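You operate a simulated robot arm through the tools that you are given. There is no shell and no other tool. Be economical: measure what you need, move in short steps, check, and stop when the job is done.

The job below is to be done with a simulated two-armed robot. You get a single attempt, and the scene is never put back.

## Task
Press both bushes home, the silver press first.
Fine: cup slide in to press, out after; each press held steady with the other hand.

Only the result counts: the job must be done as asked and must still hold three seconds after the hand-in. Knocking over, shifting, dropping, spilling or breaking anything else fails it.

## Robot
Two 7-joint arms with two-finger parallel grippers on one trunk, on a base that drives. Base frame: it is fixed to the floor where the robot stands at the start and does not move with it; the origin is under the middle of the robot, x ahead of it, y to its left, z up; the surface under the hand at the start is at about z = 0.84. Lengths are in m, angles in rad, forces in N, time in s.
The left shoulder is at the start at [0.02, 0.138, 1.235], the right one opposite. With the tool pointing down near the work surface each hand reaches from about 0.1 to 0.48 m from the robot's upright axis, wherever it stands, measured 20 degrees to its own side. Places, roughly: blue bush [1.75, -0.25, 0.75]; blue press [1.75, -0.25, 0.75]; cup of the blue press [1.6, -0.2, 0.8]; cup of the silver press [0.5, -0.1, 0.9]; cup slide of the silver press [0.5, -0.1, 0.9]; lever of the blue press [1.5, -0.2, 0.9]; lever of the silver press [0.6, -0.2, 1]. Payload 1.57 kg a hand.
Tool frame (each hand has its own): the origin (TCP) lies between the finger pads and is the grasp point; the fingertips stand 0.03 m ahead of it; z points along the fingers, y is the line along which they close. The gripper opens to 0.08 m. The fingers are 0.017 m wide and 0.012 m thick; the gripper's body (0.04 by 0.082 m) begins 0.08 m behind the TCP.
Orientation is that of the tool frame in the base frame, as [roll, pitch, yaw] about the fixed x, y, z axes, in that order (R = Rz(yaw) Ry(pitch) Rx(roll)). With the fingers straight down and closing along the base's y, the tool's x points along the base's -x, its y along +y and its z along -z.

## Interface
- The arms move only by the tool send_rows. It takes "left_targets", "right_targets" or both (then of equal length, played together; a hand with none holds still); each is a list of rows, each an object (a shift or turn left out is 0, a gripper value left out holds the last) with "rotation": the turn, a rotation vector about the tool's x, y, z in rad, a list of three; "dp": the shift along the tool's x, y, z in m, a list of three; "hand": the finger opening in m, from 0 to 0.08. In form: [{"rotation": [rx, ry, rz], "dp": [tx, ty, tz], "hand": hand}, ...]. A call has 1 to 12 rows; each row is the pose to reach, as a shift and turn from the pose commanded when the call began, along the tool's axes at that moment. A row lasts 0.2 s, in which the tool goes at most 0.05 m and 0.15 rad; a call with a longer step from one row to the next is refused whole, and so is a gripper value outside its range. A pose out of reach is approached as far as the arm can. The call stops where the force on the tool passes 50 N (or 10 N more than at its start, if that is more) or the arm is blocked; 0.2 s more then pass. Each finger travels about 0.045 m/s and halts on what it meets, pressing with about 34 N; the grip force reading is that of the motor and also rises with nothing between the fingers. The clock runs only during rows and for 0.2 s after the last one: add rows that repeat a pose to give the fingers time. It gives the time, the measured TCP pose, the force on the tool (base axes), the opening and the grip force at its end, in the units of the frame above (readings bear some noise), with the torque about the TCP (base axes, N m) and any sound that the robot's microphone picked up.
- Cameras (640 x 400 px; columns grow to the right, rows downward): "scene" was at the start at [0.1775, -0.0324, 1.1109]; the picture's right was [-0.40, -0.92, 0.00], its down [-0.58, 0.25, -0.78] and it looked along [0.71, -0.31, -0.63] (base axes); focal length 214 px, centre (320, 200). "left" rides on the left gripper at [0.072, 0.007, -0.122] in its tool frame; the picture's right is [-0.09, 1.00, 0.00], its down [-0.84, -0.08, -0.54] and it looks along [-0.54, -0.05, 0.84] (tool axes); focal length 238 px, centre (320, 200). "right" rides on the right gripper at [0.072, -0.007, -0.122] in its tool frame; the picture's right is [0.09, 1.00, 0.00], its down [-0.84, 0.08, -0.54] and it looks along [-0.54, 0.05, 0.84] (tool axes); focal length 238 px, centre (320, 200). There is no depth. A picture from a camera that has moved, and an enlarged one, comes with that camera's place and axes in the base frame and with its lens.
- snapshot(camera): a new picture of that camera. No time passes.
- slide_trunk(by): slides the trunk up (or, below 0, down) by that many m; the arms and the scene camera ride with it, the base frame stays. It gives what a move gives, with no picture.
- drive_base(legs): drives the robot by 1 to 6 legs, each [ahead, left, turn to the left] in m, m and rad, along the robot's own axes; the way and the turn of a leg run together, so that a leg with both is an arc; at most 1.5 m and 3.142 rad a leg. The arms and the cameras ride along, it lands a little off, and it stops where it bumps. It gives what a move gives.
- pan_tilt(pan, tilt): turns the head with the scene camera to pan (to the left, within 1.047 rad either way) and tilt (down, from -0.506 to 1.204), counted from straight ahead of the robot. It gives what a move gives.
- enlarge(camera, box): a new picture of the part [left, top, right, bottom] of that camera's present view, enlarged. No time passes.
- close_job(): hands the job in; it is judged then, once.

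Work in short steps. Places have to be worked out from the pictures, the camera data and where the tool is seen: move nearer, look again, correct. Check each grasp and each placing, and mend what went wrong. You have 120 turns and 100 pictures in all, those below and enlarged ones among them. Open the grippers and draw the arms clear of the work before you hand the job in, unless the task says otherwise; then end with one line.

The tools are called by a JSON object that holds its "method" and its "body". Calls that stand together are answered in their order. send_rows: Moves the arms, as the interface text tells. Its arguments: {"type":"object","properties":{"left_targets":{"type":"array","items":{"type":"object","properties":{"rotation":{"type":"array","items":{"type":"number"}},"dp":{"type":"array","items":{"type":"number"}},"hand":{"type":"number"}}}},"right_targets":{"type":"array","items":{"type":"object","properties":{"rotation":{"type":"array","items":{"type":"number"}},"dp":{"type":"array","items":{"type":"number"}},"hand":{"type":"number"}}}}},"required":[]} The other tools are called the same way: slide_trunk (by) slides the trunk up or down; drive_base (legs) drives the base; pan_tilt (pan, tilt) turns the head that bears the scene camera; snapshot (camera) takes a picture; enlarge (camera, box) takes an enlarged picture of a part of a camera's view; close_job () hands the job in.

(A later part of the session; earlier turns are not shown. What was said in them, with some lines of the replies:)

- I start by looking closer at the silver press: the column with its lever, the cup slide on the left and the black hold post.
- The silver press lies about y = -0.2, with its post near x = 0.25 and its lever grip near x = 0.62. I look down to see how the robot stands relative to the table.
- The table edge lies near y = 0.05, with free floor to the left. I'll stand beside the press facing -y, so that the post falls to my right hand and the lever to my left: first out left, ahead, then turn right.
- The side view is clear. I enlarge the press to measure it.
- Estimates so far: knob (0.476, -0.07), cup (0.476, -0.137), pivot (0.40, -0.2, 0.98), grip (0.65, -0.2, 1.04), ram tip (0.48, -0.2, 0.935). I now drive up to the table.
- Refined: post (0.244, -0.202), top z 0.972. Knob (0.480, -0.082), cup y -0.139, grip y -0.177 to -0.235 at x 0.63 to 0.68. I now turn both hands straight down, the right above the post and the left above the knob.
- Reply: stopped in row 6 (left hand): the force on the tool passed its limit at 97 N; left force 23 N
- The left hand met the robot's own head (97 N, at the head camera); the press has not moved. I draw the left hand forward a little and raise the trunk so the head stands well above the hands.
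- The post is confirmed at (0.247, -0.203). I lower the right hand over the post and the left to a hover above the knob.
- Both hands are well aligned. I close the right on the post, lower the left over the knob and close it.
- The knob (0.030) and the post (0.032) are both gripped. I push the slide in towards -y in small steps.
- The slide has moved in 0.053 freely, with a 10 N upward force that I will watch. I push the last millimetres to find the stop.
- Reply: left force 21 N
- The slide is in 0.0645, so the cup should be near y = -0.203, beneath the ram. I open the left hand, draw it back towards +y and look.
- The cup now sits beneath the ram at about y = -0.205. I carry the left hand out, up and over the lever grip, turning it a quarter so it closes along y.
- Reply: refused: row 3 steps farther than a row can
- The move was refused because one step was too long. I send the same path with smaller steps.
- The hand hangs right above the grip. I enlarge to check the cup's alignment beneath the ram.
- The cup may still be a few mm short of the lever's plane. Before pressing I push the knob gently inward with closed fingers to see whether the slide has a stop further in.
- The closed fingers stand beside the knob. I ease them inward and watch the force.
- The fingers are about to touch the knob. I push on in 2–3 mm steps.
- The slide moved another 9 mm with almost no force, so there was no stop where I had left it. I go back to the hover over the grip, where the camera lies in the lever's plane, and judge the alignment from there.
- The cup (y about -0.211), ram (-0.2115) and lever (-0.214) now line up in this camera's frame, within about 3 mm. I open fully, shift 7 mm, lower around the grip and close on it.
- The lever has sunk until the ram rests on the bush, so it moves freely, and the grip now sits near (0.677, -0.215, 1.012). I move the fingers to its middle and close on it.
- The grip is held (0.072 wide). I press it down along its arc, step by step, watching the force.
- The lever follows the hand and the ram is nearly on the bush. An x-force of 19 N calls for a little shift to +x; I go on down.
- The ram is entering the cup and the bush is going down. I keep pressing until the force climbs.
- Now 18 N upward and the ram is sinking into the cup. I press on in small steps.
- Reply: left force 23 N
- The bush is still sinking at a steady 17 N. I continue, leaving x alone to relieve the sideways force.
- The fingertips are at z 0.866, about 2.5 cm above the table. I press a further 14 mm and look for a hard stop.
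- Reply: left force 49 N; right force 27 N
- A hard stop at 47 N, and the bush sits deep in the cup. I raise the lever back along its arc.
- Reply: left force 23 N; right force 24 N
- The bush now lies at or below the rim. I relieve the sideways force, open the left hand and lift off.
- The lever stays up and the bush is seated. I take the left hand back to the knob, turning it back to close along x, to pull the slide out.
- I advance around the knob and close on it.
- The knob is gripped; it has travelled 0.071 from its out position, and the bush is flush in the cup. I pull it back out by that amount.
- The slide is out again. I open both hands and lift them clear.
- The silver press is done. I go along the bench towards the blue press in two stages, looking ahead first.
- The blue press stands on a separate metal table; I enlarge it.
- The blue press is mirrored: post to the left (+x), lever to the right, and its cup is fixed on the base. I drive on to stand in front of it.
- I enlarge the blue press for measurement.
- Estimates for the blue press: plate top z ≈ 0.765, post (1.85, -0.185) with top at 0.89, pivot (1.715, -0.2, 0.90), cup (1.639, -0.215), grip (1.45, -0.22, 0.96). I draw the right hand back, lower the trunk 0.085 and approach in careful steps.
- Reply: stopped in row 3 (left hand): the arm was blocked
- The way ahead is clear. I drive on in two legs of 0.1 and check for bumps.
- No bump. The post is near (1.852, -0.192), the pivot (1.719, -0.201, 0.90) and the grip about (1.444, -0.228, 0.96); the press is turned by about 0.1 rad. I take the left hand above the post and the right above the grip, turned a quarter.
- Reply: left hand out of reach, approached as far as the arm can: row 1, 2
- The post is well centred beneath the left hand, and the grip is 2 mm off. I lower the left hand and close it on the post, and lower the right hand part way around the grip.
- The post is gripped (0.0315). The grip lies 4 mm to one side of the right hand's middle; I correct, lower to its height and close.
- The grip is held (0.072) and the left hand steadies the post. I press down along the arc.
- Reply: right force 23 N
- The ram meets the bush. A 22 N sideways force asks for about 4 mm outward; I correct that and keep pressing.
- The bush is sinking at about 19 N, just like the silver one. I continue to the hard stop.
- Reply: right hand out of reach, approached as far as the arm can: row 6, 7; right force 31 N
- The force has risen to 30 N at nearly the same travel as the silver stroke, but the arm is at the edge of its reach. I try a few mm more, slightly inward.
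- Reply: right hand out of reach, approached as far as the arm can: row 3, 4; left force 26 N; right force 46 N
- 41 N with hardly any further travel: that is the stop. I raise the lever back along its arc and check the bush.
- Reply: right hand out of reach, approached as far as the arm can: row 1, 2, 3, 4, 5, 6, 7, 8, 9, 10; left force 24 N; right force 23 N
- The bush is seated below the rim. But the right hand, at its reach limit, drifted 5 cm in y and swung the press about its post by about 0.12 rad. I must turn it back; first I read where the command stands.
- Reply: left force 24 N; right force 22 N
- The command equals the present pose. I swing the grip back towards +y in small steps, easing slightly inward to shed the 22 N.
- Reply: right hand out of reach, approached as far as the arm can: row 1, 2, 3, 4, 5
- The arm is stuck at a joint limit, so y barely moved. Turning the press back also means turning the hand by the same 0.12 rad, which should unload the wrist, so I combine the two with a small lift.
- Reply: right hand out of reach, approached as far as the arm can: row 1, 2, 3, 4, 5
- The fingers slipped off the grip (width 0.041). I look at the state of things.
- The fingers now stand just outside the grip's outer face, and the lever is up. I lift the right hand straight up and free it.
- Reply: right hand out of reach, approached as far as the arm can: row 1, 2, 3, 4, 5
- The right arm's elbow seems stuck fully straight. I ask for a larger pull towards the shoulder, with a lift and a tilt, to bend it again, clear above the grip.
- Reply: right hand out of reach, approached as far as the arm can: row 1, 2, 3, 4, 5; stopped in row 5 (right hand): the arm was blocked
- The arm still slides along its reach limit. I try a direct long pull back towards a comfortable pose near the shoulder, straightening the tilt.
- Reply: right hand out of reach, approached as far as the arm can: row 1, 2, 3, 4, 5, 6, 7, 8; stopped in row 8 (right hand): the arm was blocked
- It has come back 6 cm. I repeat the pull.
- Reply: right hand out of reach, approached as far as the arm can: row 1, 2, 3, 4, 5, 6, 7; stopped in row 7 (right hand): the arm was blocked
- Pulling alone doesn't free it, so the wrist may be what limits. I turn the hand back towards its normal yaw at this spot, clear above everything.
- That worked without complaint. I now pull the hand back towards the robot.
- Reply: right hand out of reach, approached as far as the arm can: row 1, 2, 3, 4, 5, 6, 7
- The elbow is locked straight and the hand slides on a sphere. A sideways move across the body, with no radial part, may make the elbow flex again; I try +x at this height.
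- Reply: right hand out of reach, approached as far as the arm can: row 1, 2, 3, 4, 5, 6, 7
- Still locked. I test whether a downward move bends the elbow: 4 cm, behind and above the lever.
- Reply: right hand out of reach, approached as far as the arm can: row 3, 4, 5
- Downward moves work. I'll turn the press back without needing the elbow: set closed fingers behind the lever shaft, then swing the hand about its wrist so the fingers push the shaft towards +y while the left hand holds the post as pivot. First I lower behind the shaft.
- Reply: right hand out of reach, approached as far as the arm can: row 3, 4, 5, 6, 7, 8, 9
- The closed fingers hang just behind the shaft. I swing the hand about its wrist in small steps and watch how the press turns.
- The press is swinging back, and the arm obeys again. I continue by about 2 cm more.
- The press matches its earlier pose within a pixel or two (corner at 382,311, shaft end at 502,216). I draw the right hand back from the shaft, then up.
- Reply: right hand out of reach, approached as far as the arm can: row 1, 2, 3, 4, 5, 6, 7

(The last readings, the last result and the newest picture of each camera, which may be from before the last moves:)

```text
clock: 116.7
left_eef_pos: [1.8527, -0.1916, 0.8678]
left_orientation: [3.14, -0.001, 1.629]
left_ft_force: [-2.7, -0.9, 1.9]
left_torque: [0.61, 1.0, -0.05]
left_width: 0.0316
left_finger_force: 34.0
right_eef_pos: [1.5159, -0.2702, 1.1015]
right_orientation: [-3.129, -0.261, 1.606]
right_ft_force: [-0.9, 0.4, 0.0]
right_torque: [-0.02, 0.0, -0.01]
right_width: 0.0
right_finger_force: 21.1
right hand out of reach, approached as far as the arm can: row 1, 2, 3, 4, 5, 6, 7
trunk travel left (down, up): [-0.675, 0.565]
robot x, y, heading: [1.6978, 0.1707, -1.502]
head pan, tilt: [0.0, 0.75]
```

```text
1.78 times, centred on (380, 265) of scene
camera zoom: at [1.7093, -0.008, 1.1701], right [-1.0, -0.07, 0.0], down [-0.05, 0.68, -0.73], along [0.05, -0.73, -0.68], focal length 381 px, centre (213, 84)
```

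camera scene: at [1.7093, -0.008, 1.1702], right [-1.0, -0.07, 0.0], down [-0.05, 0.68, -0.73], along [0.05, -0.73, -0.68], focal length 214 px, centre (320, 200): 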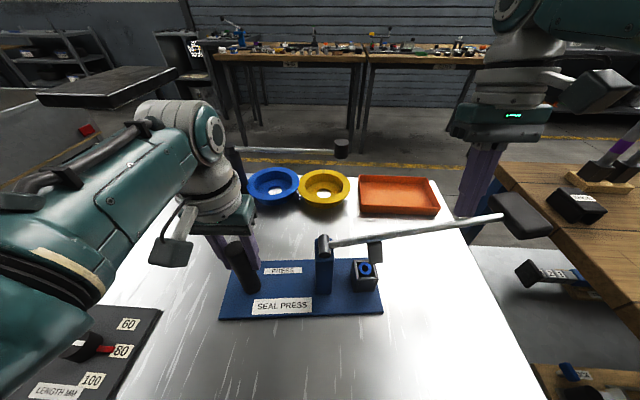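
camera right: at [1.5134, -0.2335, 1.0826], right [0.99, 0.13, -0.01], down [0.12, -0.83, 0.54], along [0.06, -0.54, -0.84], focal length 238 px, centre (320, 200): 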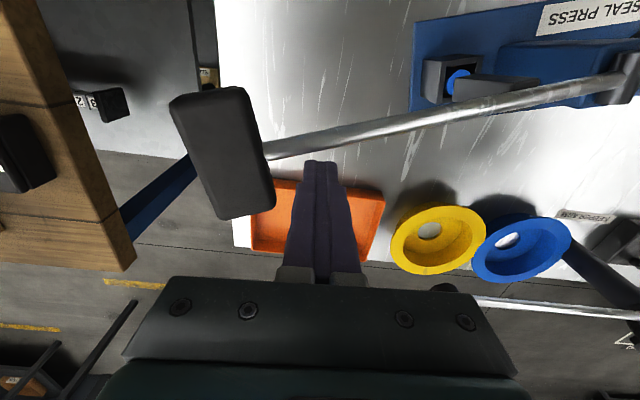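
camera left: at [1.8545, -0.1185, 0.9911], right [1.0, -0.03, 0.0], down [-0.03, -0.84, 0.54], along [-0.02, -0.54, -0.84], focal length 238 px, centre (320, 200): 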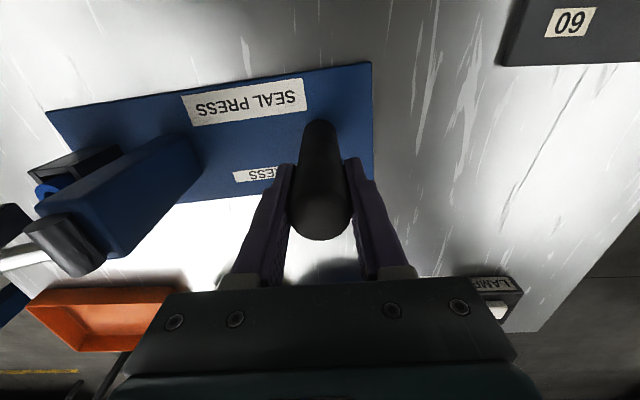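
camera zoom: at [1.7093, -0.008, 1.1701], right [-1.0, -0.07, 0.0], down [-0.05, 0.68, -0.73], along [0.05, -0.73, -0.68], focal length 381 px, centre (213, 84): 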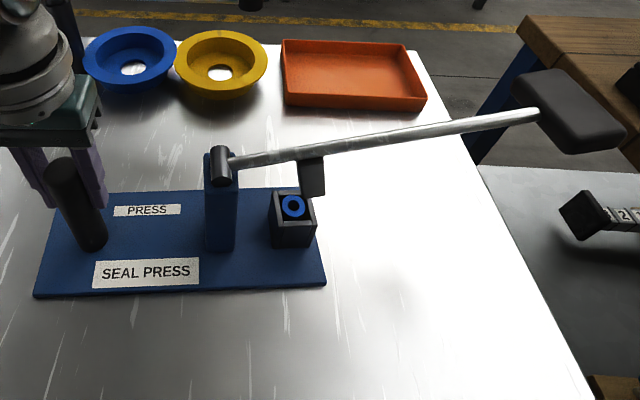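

The press stands as before and the right hand is above it. I check the bush's depth more closely, from the scene and from the right camera.

{"method": "enlarge", "body": {"camera": "scene", "box": [335, 235, 400, 305]}}

{"method": "snapshot", "body": {"camera": "right"}}

```text
5.71 times, centred on (368, 270) of scene
camera zoom: at [1.7093, -0.008, 1.1701], right [-1.0, -0.07, 0.0], down [-0.05, 0.68, -0.73], along [0.05, -0.73, -0.68], focal length 1226 px, centre (49, -200)
```

zoom: 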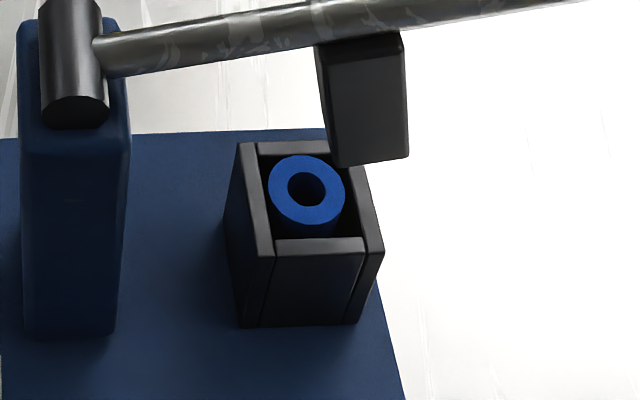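

```text
12 pictures are left
camera right: at [1.5102, -0.2319, 1.238], right [0.99, 0.13, 0.01], down [0.12, -0.94, 0.31], along [0.05, -0.3, -0.95], focal length 238 px, centre (320, 200)
```

right: 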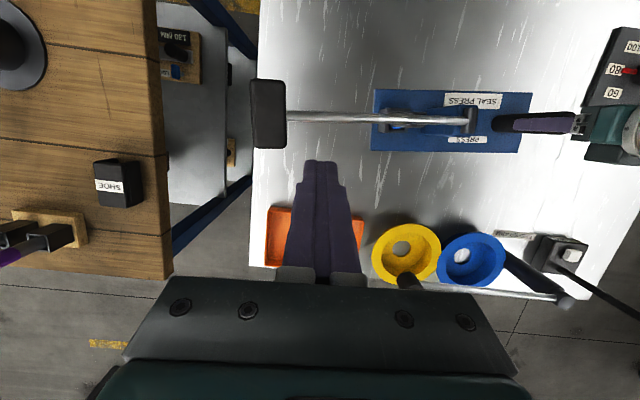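

Compared with the silver press, the blue bush still stands about 4 mm proud and the lever swung some 0.05 rad less: it isn't fully home. I will press again, this time from above with closed fingers, which needs less reach. First I test whether the right arm can move inward again.

{"method": "send_rows", "body": {"right_targets": [{"dp": [0.02, 0, 0], "rotation": [0, 0, 0]}, {"dp": [0.04, 0, 0], "rotation": [0, 0, 0]}, {"dp": [0.06, 0, 0.01], "rotation": [0, 0, 0]}, {"dp": [0.06, 0, 0.01], "rotation": [0, 0, 0]}]}}

```text
clock: 117.7
left_eef_pos: [1.8523, -0.19, 0.867]
left_orientation: [3.141, -0.001, 1.631]
left_ft_force: [-0.8, -1.6, 0.2]
left_torque: [0.4, 1.03, 0.2]
left_width: 0.0315
left_finger_force: 34.5
right_eef_pos: [1.5173, -0.2654, 1.1083]
right_orientation: [-3.131, -0.271, 1.604]
right_ft_force: [0.2, 0.2, -0.6]
right_torque: [0.02, 0.0, 0.01]
right_width: 0.0
right_finger_force: 21.0
right hand out of reach, approached as far as the arm can: row 1, 2, 3, 4
trunk travel left (down, up): [-0.675, 0.565]
robot x, y, heading: [1.6997, 0.1764, -1.501]
head pan, tilt: [0.0, 0.75]
```

The arm is still locked straight, but I can press by moving along that sphere: fingertips on top of the grip, easing the tilt from 0.34 down to 0.1 rad as the hand sinks. First I move across to above the grip.

{"method": "send_rows", "body": {"right_targets": [{"dp": [0.004, -0.02, 0.003], "rotation": [0, 0.01, 0]}, {"dp": [0.008, -0.04, 0.006], "rotation": [0, 0.02, 0]}, {"dp": [0.012, -0.06, 0.01], "rotation": [0, 0.03, 0]}, {"dp": [0.0144, -0.07, 0.0117], "rotation": [0, 0.03, 0]}, {"dp": [0.0144, -0.07, 0.0117], "rotation": [0, 0.03, 0]}]}}

{"method": "snapshot", "body": {"camera": "right"}}

```text
clock: 118.9
left_eef_pos: [1.8527, -0.1895, 0.8665]
left_orientation: [3.139, -0.001, 1.628]
left_ft_force: [-1.1, -0.5, 0.6]
left_torque: [0.14, 1.0, -0.07]
left_width: 0.0315
left_finger_force: 34.2
right_eef_pos: [1.4446, -0.2581, 1.1057]
right_orientation: [-3.13, -0.293, 1.604]
right_ft_force: [0.6, -0.2, 0.9]
right_torque: [0.0, -0.01, 0.01]
right_width: 0.0001
right_finger_force: 21.4
right hand out of reach, approached as far as the arm can: row 2, 3, 4, 5
trunk travel left (down, up): [-0.675, 0.565]
robot x, y, heading: [1.6997, 0.1732, -1.499]
head pan, tilt: [0.0, 0.75]
```

```text
11 pictures are left
camera right: at [1.4397, -0.2253, 1.2436], right [0.99, 0.13, 0.02], down [0.12, -0.95, 0.28], along [0.05, -0.27, -0.96], focal length 238 px, centre (320, 200)
```

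right: 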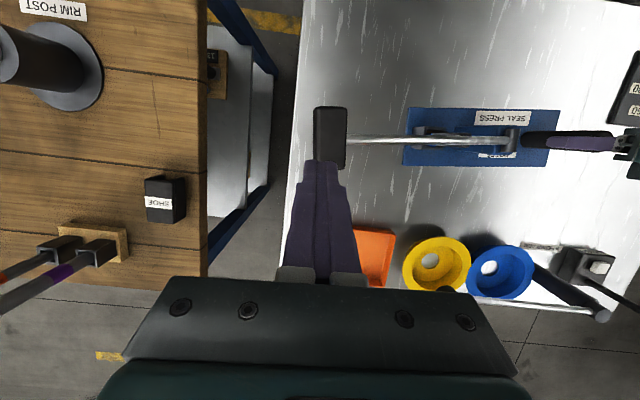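

The grip's centre is at (1.455, -0.23). I descend along the sphere until the fingertips touch its top.

{"method": "send_rows", "body": {"right_targets": [{"dp": [-0.0043, 0.005, 0.028], "rotation": [0, 0.02, 0]}, {"dp": [-0.0085, 0.005, 0.0559], "rotation": [0, 0.037, 0]}, {"dp": [-0.012, 0.005, 0.076], "rotation": [0, 0.034, 0]}, {"dp": [-0.0153, 0.005, 0.0957], "rotation": [0, 0.03, 0]}, {"dp": [-0.0153, 0.005, 0.0957], "rotation": [0, 0.03, 0]}]}}

{"method": "snapshot", "body": {"camera": "scene"}}

```text
clock: 120.1
left_eef_pos: [1.8516, -0.1897, 0.867]
left_orientation: [3.14, -0.002, 1.628]
left_ft_force: [-0.8, 0.0, -0.2]
left_torque: [-0.11, 0.96, -0.07]
left_width: 0.0317
left_finger_force: 34.0
right_eef_pos: [1.4481, -0.2425, 1.007]
right_orientation: [-3.128, -0.322, 1.606]
right_ft_force: [-0.1, 0.2, -0.9]
right_torque: [-0.01, 0.0, -0.01]
right_width: 0.0003
right_finger_force: 21.5
trunk travel left (down, up): [-0.675, 0.565]
robot x, y, heading: [1.696, 0.1752, -1.502]
head pan, tilt: [0.0, 0.75]
```

```text
10 pictures are left
camera scene: at [1.7095, -0.0075, 1.17], right [-1.0, -0.07, 0.0], down [-0.05, 0.68, -0.73], along [0.05, -0.73, -0.68], focal length 214 px, centre (320, 200)
```

scene: 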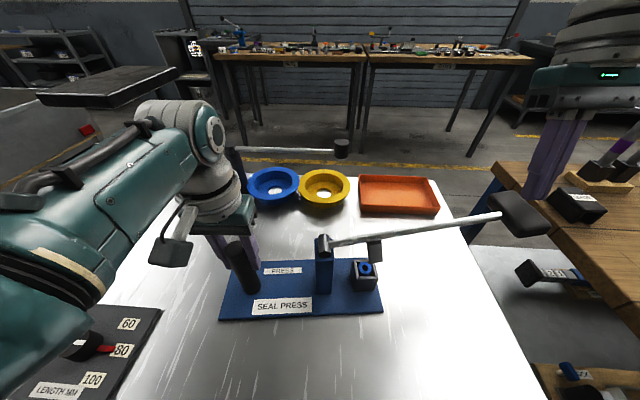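

No complaints and the tips are about at the grip's top. I press on down to z 0.94.

{"method": "send_rows", "body": {"right_targets": [{"dp": [-0.005, 0, 0.018], "rotation": [0, -0.016, 0]}, {"dp": [-0.0103, 0, 0.0356], "rotation": [0, -0.032, 0]}, {"dp": [-0.0146, 0, 0.05], "rotation": [0, -0.047, 0]}, {"dp": [-0.0188, 0, 0.0644], "rotation": [0, -0.062, 0]}, {"dp": [-0.0188, 0, 0.0644], "rotation": [0, -0.062, 0]}]}}

{"method": "enlarge", "body": {"camera": "scene", "box": [200, 150, 600, 340]}}

```text
clock: 121.3
left_eef_pos: [1.8512, -0.1889, 0.8676]
left_orientation: [3.139, -0.002, 1.628]
left_ft_force: [-0.9, 0.6, 0.5]
left_torque: [0.0, 0.92, -0.02]
left_width: 0.0314
left_finger_force: 33.6
right_eef_pos: [1.4491, -0.2391, 0.9432]
right_orientation: [-3.129, -0.26, 1.606]
right_ft_force: [-0.5, 0.5, 1.0]
right_torque: [0.01, 0.01, -0.02]
right_width: 0.0
right_finger_force: 21.2
trunk travel left (down, up): [-0.675, 0.565]
robot x, y, heading: [1.6983, 0.1769, -1.5]
head pan, tilt: [0.0, 0.75]
```

```text
1.60 times, centred on (400, 245) of scene
camera zoom: at [1.7095, -0.0076, 1.17], right [-1.0, -0.07, 0.0], down [-0.05, 0.68, -0.73], along [0.05, -0.73, -0.68], focal length 343 px, centre (192, 128)
```

zoom: 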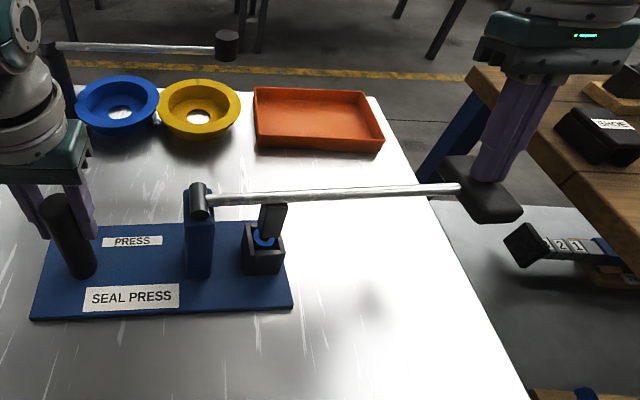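

The fingers ride on the grip and press it down with no strain on the arm. I go on towards the stop.

{"method": "send_rows", "body": {"right_targets": [{"dp": [-0.0054, 0, 0.018], "rotation": [0, -0.028, 0]}, {"dp": [-0.0108, 0, 0.0367], "rotation": [0, -0.055, 0]}, {"dp": [-0.0135, 0, 0.046], "rotation": [0, -0.075, 0]}, {"dp": [-0.016, 0, 0.056], "rotation": [0, -0.095, 0]}, {"dp": [-0.0176, 0, 0.062], "rotation": [0, -0.108, 0]}, {"dp": [-0.0176, 0, 0.062], "rotation": [0, -0.108, 0]}]}}

{"method": "enlarge", "body": {"camera": "scene", "box": [300, 200, 540, 330]}}

```text
clock: 122.7
left_eef_pos: [1.8519, -0.1892, 0.868]
left_orientation: [3.141, -0.004, 1.627]
left_ft_force: [-4.7, 2.6, 4.0]
left_torque: [0.17, -0.81, 0.38]
left_width: 0.0315
left_finger_force: 33.8
right_eef_pos: [1.4502, -0.2382, 0.8827]
right_orientation: [-3.131, -0.152, 1.607]
right_ft_force: [5.6, 7.8, 20.0]
right_torque: [0.19, -0.34, 0.12]
right_width: 0.0001
right_finger_force: 20.8
right hand out of reach, approached as far as the arm can: row 1, 2, 3, 4, 5, 6
trunk travel left (down, up): [-0.675, 0.565]
robot x, y, heading: [1.6982, 0.1694, -1.504]
head pan, tilt: [0.0, 0.75]
```

```text
2.67 times, centred on (420, 265) of scene
camera zoom: at [1.7093, -0.0073, 1.1704], right [-1.0, -0.07, 0.0], down [-0.05, 0.68, -0.73], along [0.05, -0.73, -0.68], focal length 572 px, centre (53, 27)
```

zoom: 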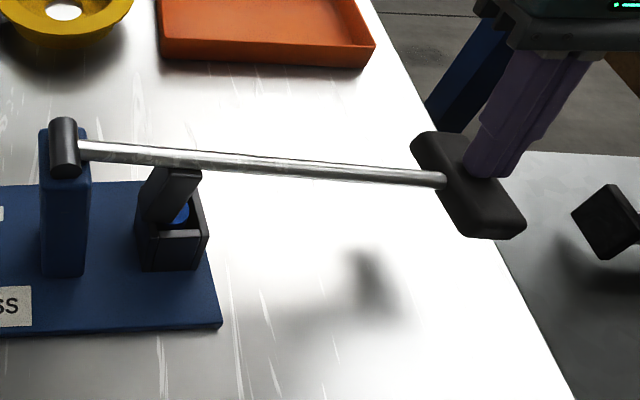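

The force is 20 N and the stop not reached yet. I press further in small steps; a 50 N stop will end it safely.

{"method": "send_rows", "body": {"right_targets": [{"dp": [-0.001, 0, 0.006], "rotation": [0, -0.014, 0]}, {"dp": [-0.002, 0, 0.012], "rotation": [0, -0.028, 0]}, {"dp": [-0.003, 0, 0.018], "rotation": [0, -0.042, 0]}, {"dp": [-0.004, 0, 0.024], "rotation": [0, -0.056, 0]}, {"dp": [-0.005, 0, 0.03], "rotation": [0, -0.07, 0]}, {"dp": [-0.005, 0, 0.03], "rotation": [0, -0.07, 0]}]}}

{"method": "enlarge", "body": {"camera": "scene", "box": [300, 200, 540, 330]}}

```text
clock: 123.2
left_eef_pos: [1.8496, -0.1899, 0.8698]
left_orientation: [3.137, -0.003, 1.628]
left_ft_force: [-0.8, 6.7, 14.1]
left_torque: [0.3, -0.86, 0.27]
left_width: 0.0318
left_finger_force: 34.1
right_eef_pos: [1.4489, -0.2392, 0.8785]
right_orientation: [-3.132, -0.138, 1.607]
right_ft_force: [0.5, 11.0, 35.8]
right_torque: [0.21, -0.39, 0.12]
right_width: 0.0
right_finger_force: 21.8
trunk travel left (down, up): [-0.675, 0.565]
robot x, y, heading: [1.6991, 0.1735, -1.501]
head pan, tilt: [0.0, 0.75]
stopped in row 2 (right hand): the force on the tool passed its limit at 54 N (the readings are from after the stop); the commanded pose is now the measured one
```

```text
2.67 times, centred on (420, 265) of scene
camera zoom: at [1.7088, -0.0073, 1.1705], right [-1.0, -0.07, 0.0], down [-0.05, 0.68, -0.73], along [0.05, -0.73, -0.68], focal length 572 px, centre (53, 27)
```

zoom: 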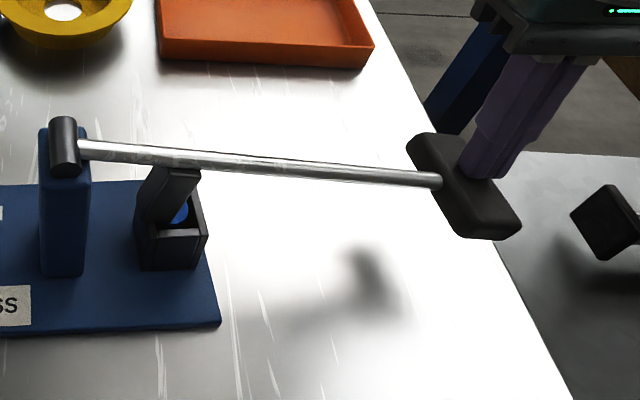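

A hard stop at 54 N this time. I hold the pressure for about two seconds in case the bush is still creeping.

{"method": "send_rows", "body": {"right_targets": [{"dp": [0, 0, 0.002]}, {"dp": [0, 0, 0.002]}, {"dp": [0, 0, 0.002]}, {"dp": [0, 0, 0.002]}, {"dp": [0, 0, 0.002]}, {"dp": [0, 0, 0.002]}, {"dp": [0, 0, 0.002]}, {"dp": [0, 0, 0.002]}, {"dp": [0, 0, 0.002]}, {"dp": [0, 0, 0.002]}]}}

```text
clock: 125.4
left_eef_pos: [1.8516, -0.1917, 0.8675]
left_orientation: [3.139, -0.001, 1.626]
left_ft_force: [11.1, 10.4, 18.5]
left_torque: [0.27, -1.08, -0.23]
left_width: 0.0316
left_finger_force: 33.8
right_eef_pos: [1.4481, -0.2396, 0.8752]
right_orientation: [-3.128, -0.133, 1.607]
right_ft_force: [-13.3, 5.6, 43.0]
right_torque: [0.02, -0.04, -0.02]
right_width: 0.0002
right_finger_force: 21.4
trunk travel left (down, up): [-0.675, 0.565]
robot x, y, heading: [1.6979, 0.1722, -1.507]
head pan, tilt: [0.0, 0.75]
```

43 N held, and the tip sits lower than the silver press's stop would predict. I let the lever up along the same path.

{"method": "send_rows", "body": {"right_targets": [{"dp": [0.003, 0, -0.021], "rotation": [0, 0.042, 0]}, {"dp": [0.006, 0, -0.043], "rotation": [0, 0.085, 0]}, {"dp": [0.0086, 0, -0.0644], "rotation": [0, 0.127, 0]}, {"dp": [0.012, 0, -0.097], "rotation": [0, 0.16, 0]}, {"dp": [0.0145, 0, -0.131], "rotation": [0, 0.19, 0]}, {"dp": [0.013, 0, -0.1747], "rotation": [0, 0.215, 0]}, {"dp": [0.013, 0, -0.1747], "rotation": [0, 0.215, 0]}]}}

{"method": "enlarge", "body": {"camera": "scene", "box": [335, 235, 400, 305]}}

{"method": "snapshot", "body": {"camera": "scene"}}

```text
clock: 127.0
left_eef_pos: [1.852, -0.1895, 0.8674]
left_orientation: [3.141, -0.006, 1.624]
left_ft_force: [-1.9, -0.4, 0.1]
left_torque: [-0.22, -0.2, -0.11]
left_width: 0.0317
left_finger_force: 34.0
right_eef_pos: [1.452, -0.2445, 1.0498]
right_orientation: [-3.135, -0.354, 1.607]
right_ft_force: [-0.1, 0.0, 0.6]
right_torque: [-0.01, -0.01, 0.0]
right_width: 0.0
right_finger_force: 21.4
trunk travel left (down, up): [-0.675, 0.565]
robot x, y, heading: [1.6992, 0.1757, -1.504]
head pan, tilt: [0.0, 0.75]
```

```text
5.71 times, centred on (368, 270) of scene
camera zoom: at [1.7092, -0.0071, 1.17], right [-1.0, -0.07, 0.0], down [-0.05, 0.68, -0.73], along [0.05, -0.73, -0.68], focal length 1226 px, centre (49, -200)
```

zoom: 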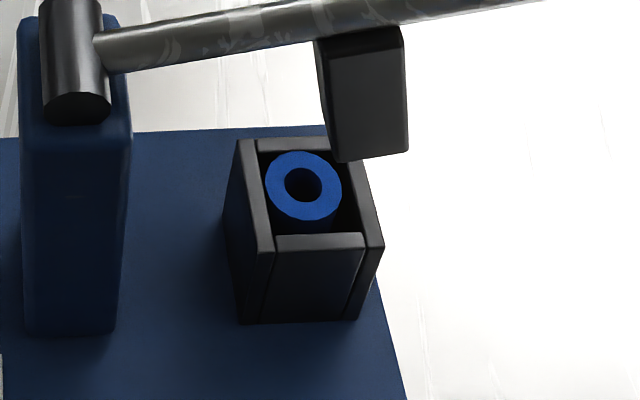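

```text
5 pictures are left
camera scene: at [1.7092, -0.0071, 1.17], right [-1.0, -0.07, 0.0], down [-0.05, 0.68, -0.73], along [0.05, -0.73, -0.68], focal length 214 px, centre (320, 200)
```

scene: 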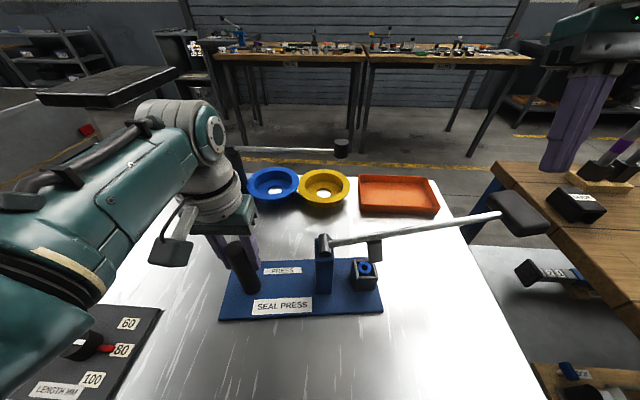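

The bush depth is unchanged after a second press to a hard stop, so it is home. The press stands in its original pose. I open the left hand, lift it off the post, and then back away.

{"method": "send_rows", "body": {"left_targets": [{"hand": 0.07}, {}, {}, {}, {}, {"dp": [0, 0, -0.025]}, {"dp": [0, 0, -0.05]}, {"dp": [0, 0, -0.075]}, {"dp": [0, 0, -0.1]}, {"dp": [0, 0, -0.1]}]}}

{"method": "snapshot", "body": {"camera": "scene"}}

```text
clock: 129.2
left_eef_pos: [1.8519, -0.1896, 0.9699]
left_orientation: [3.139, -0.005, 1.628]
left_ft_force: [0.1, 1.5, -0.6]
left_torque: [-0.02, -0.02, 0.0]
left_width: 0.0699
left_finger_force: 0.0
right_eef_pos: [1.4513, -0.2458, 1.0488]
right_orientation: [-3.133, -0.353, 1.605]
right_ft_force: [0.9, -0.1, 0.3]
right_torque: [0.01, 0.01, -0.02]
right_width: 0.0
right_finger_force: 21.2
trunk travel left (down, up): [-0.675, 0.565]
robot x, y, heading: [1.6962, 0.1739, -1.5]
head pan, tilt: [0.0, 0.75]
```

```text
4 pictures are left
camera scene: at [1.7097, -0.0075, 1.1701], right [-1.0, -0.07, 0.0], down [-0.05, 0.68, -0.73], along [0.05, -0.73, -0.68], focal length 214 px, centre (320, 200)
```

scene: 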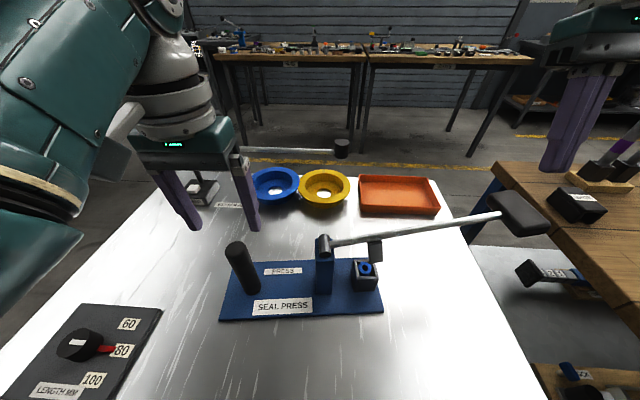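

Both hands are free and the press stands as it was. I open the right gripper and back away from the table.

{"method": "send_rows", "body": {"right_targets": [{"hand": 0.08}, {}, {}, {}, {}], "left_targets": [{"hand": 0.08}, {}, {}, {}, {}]}}

{"method": "drive_base", "body": {"legs": [[-0.2, 0, 0], [-0.2, 0, 0]]}}

{"method": "snapshot", "body": {"camera": "scene"}}

```text
clock: 130.4
left_eef_pos: [1.8519, -0.1909, 0.969]
left_orientation: [3.138, -0.003, 1.628]
left_ft_force: [0.1, 0.7, -0.5]
left_torque: [-0.02, 0.02, -0.01]
left_width: 0.0803
left_finger_force: 0.0
right_eef_pos: [1.4519, -0.245, 1.0489]
right_orientation: [-3.132, -0.352, 1.605]
right_ft_force: [0.0, -0.5, -0.9]
right_torque: [-0.04, 0.0, 0.02]
right_width: 0.08
right_finger_force: 0.0
trunk travel left (down, up): [-0.675, 0.565]
robot x, y, heading: [1.7, 0.1756, -1.505]
head pan, tilt: [0.0, 0.75]
```

```text
clock: 133.2
left_eef_pos: [1.8265, 0.2097, 0.9688]
left_orientation: [3.138, -0.003, 1.628]
left_ft_force: [0.2, 0.5, -0.1]
left_torque: [-0.02, -0.02, 0.02]
left_width: 0.0797
left_finger_force: 0.1
right_eef_pos: [1.4262, 0.1526, 1.0499]
right_orientation: [-3.133, -0.352, 1.609]
right_ft_force: [-0.3, 0.0, 0.2]
right_torque: [0.0, -0.04, 0.01]
right_width: 0.0801
right_finger_force: 0.0
trunk travel left (down, up): [-0.675, 0.565]
robot x, y, heading: [1.671, 0.5717, -1.502]
head pan, tilt: [0.0, 0.75]
```

```text
3 pictures are left
camera scene: at [1.6833, 0.3921, 1.1701], right [-1.0, -0.07, 0.0], down [-0.05, 0.68, -0.73], along [0.05, -0.73, -0.68], focal length 214 px, centre (320, 200)
```

scene: 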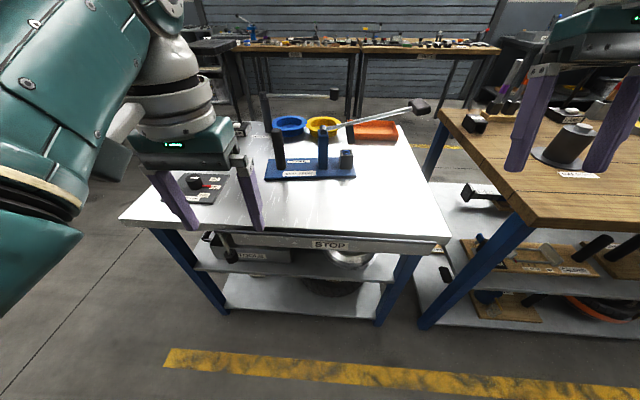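

Everything stands in place, both levers are up and both arms are clear. I hand the job in.

{"method": "close_job", "body": {}}

```text
The job is handed in.
```

I pressed both bushes to a hard stop, silver first, each with the other hand holding the press's post; on the blue press the right hand then swung it about 0.15 rad around its post, and I turned it back to within a pixel or two of its earlier place. I pushed the silver cup slide in to press and pulled it out after. The blue cup looked fixed, so nothing was slid there. The blue bush looked about 4 mm proud of the cup rim, and a second press to a hard stop (54 N) did not move it, so I took it as home.
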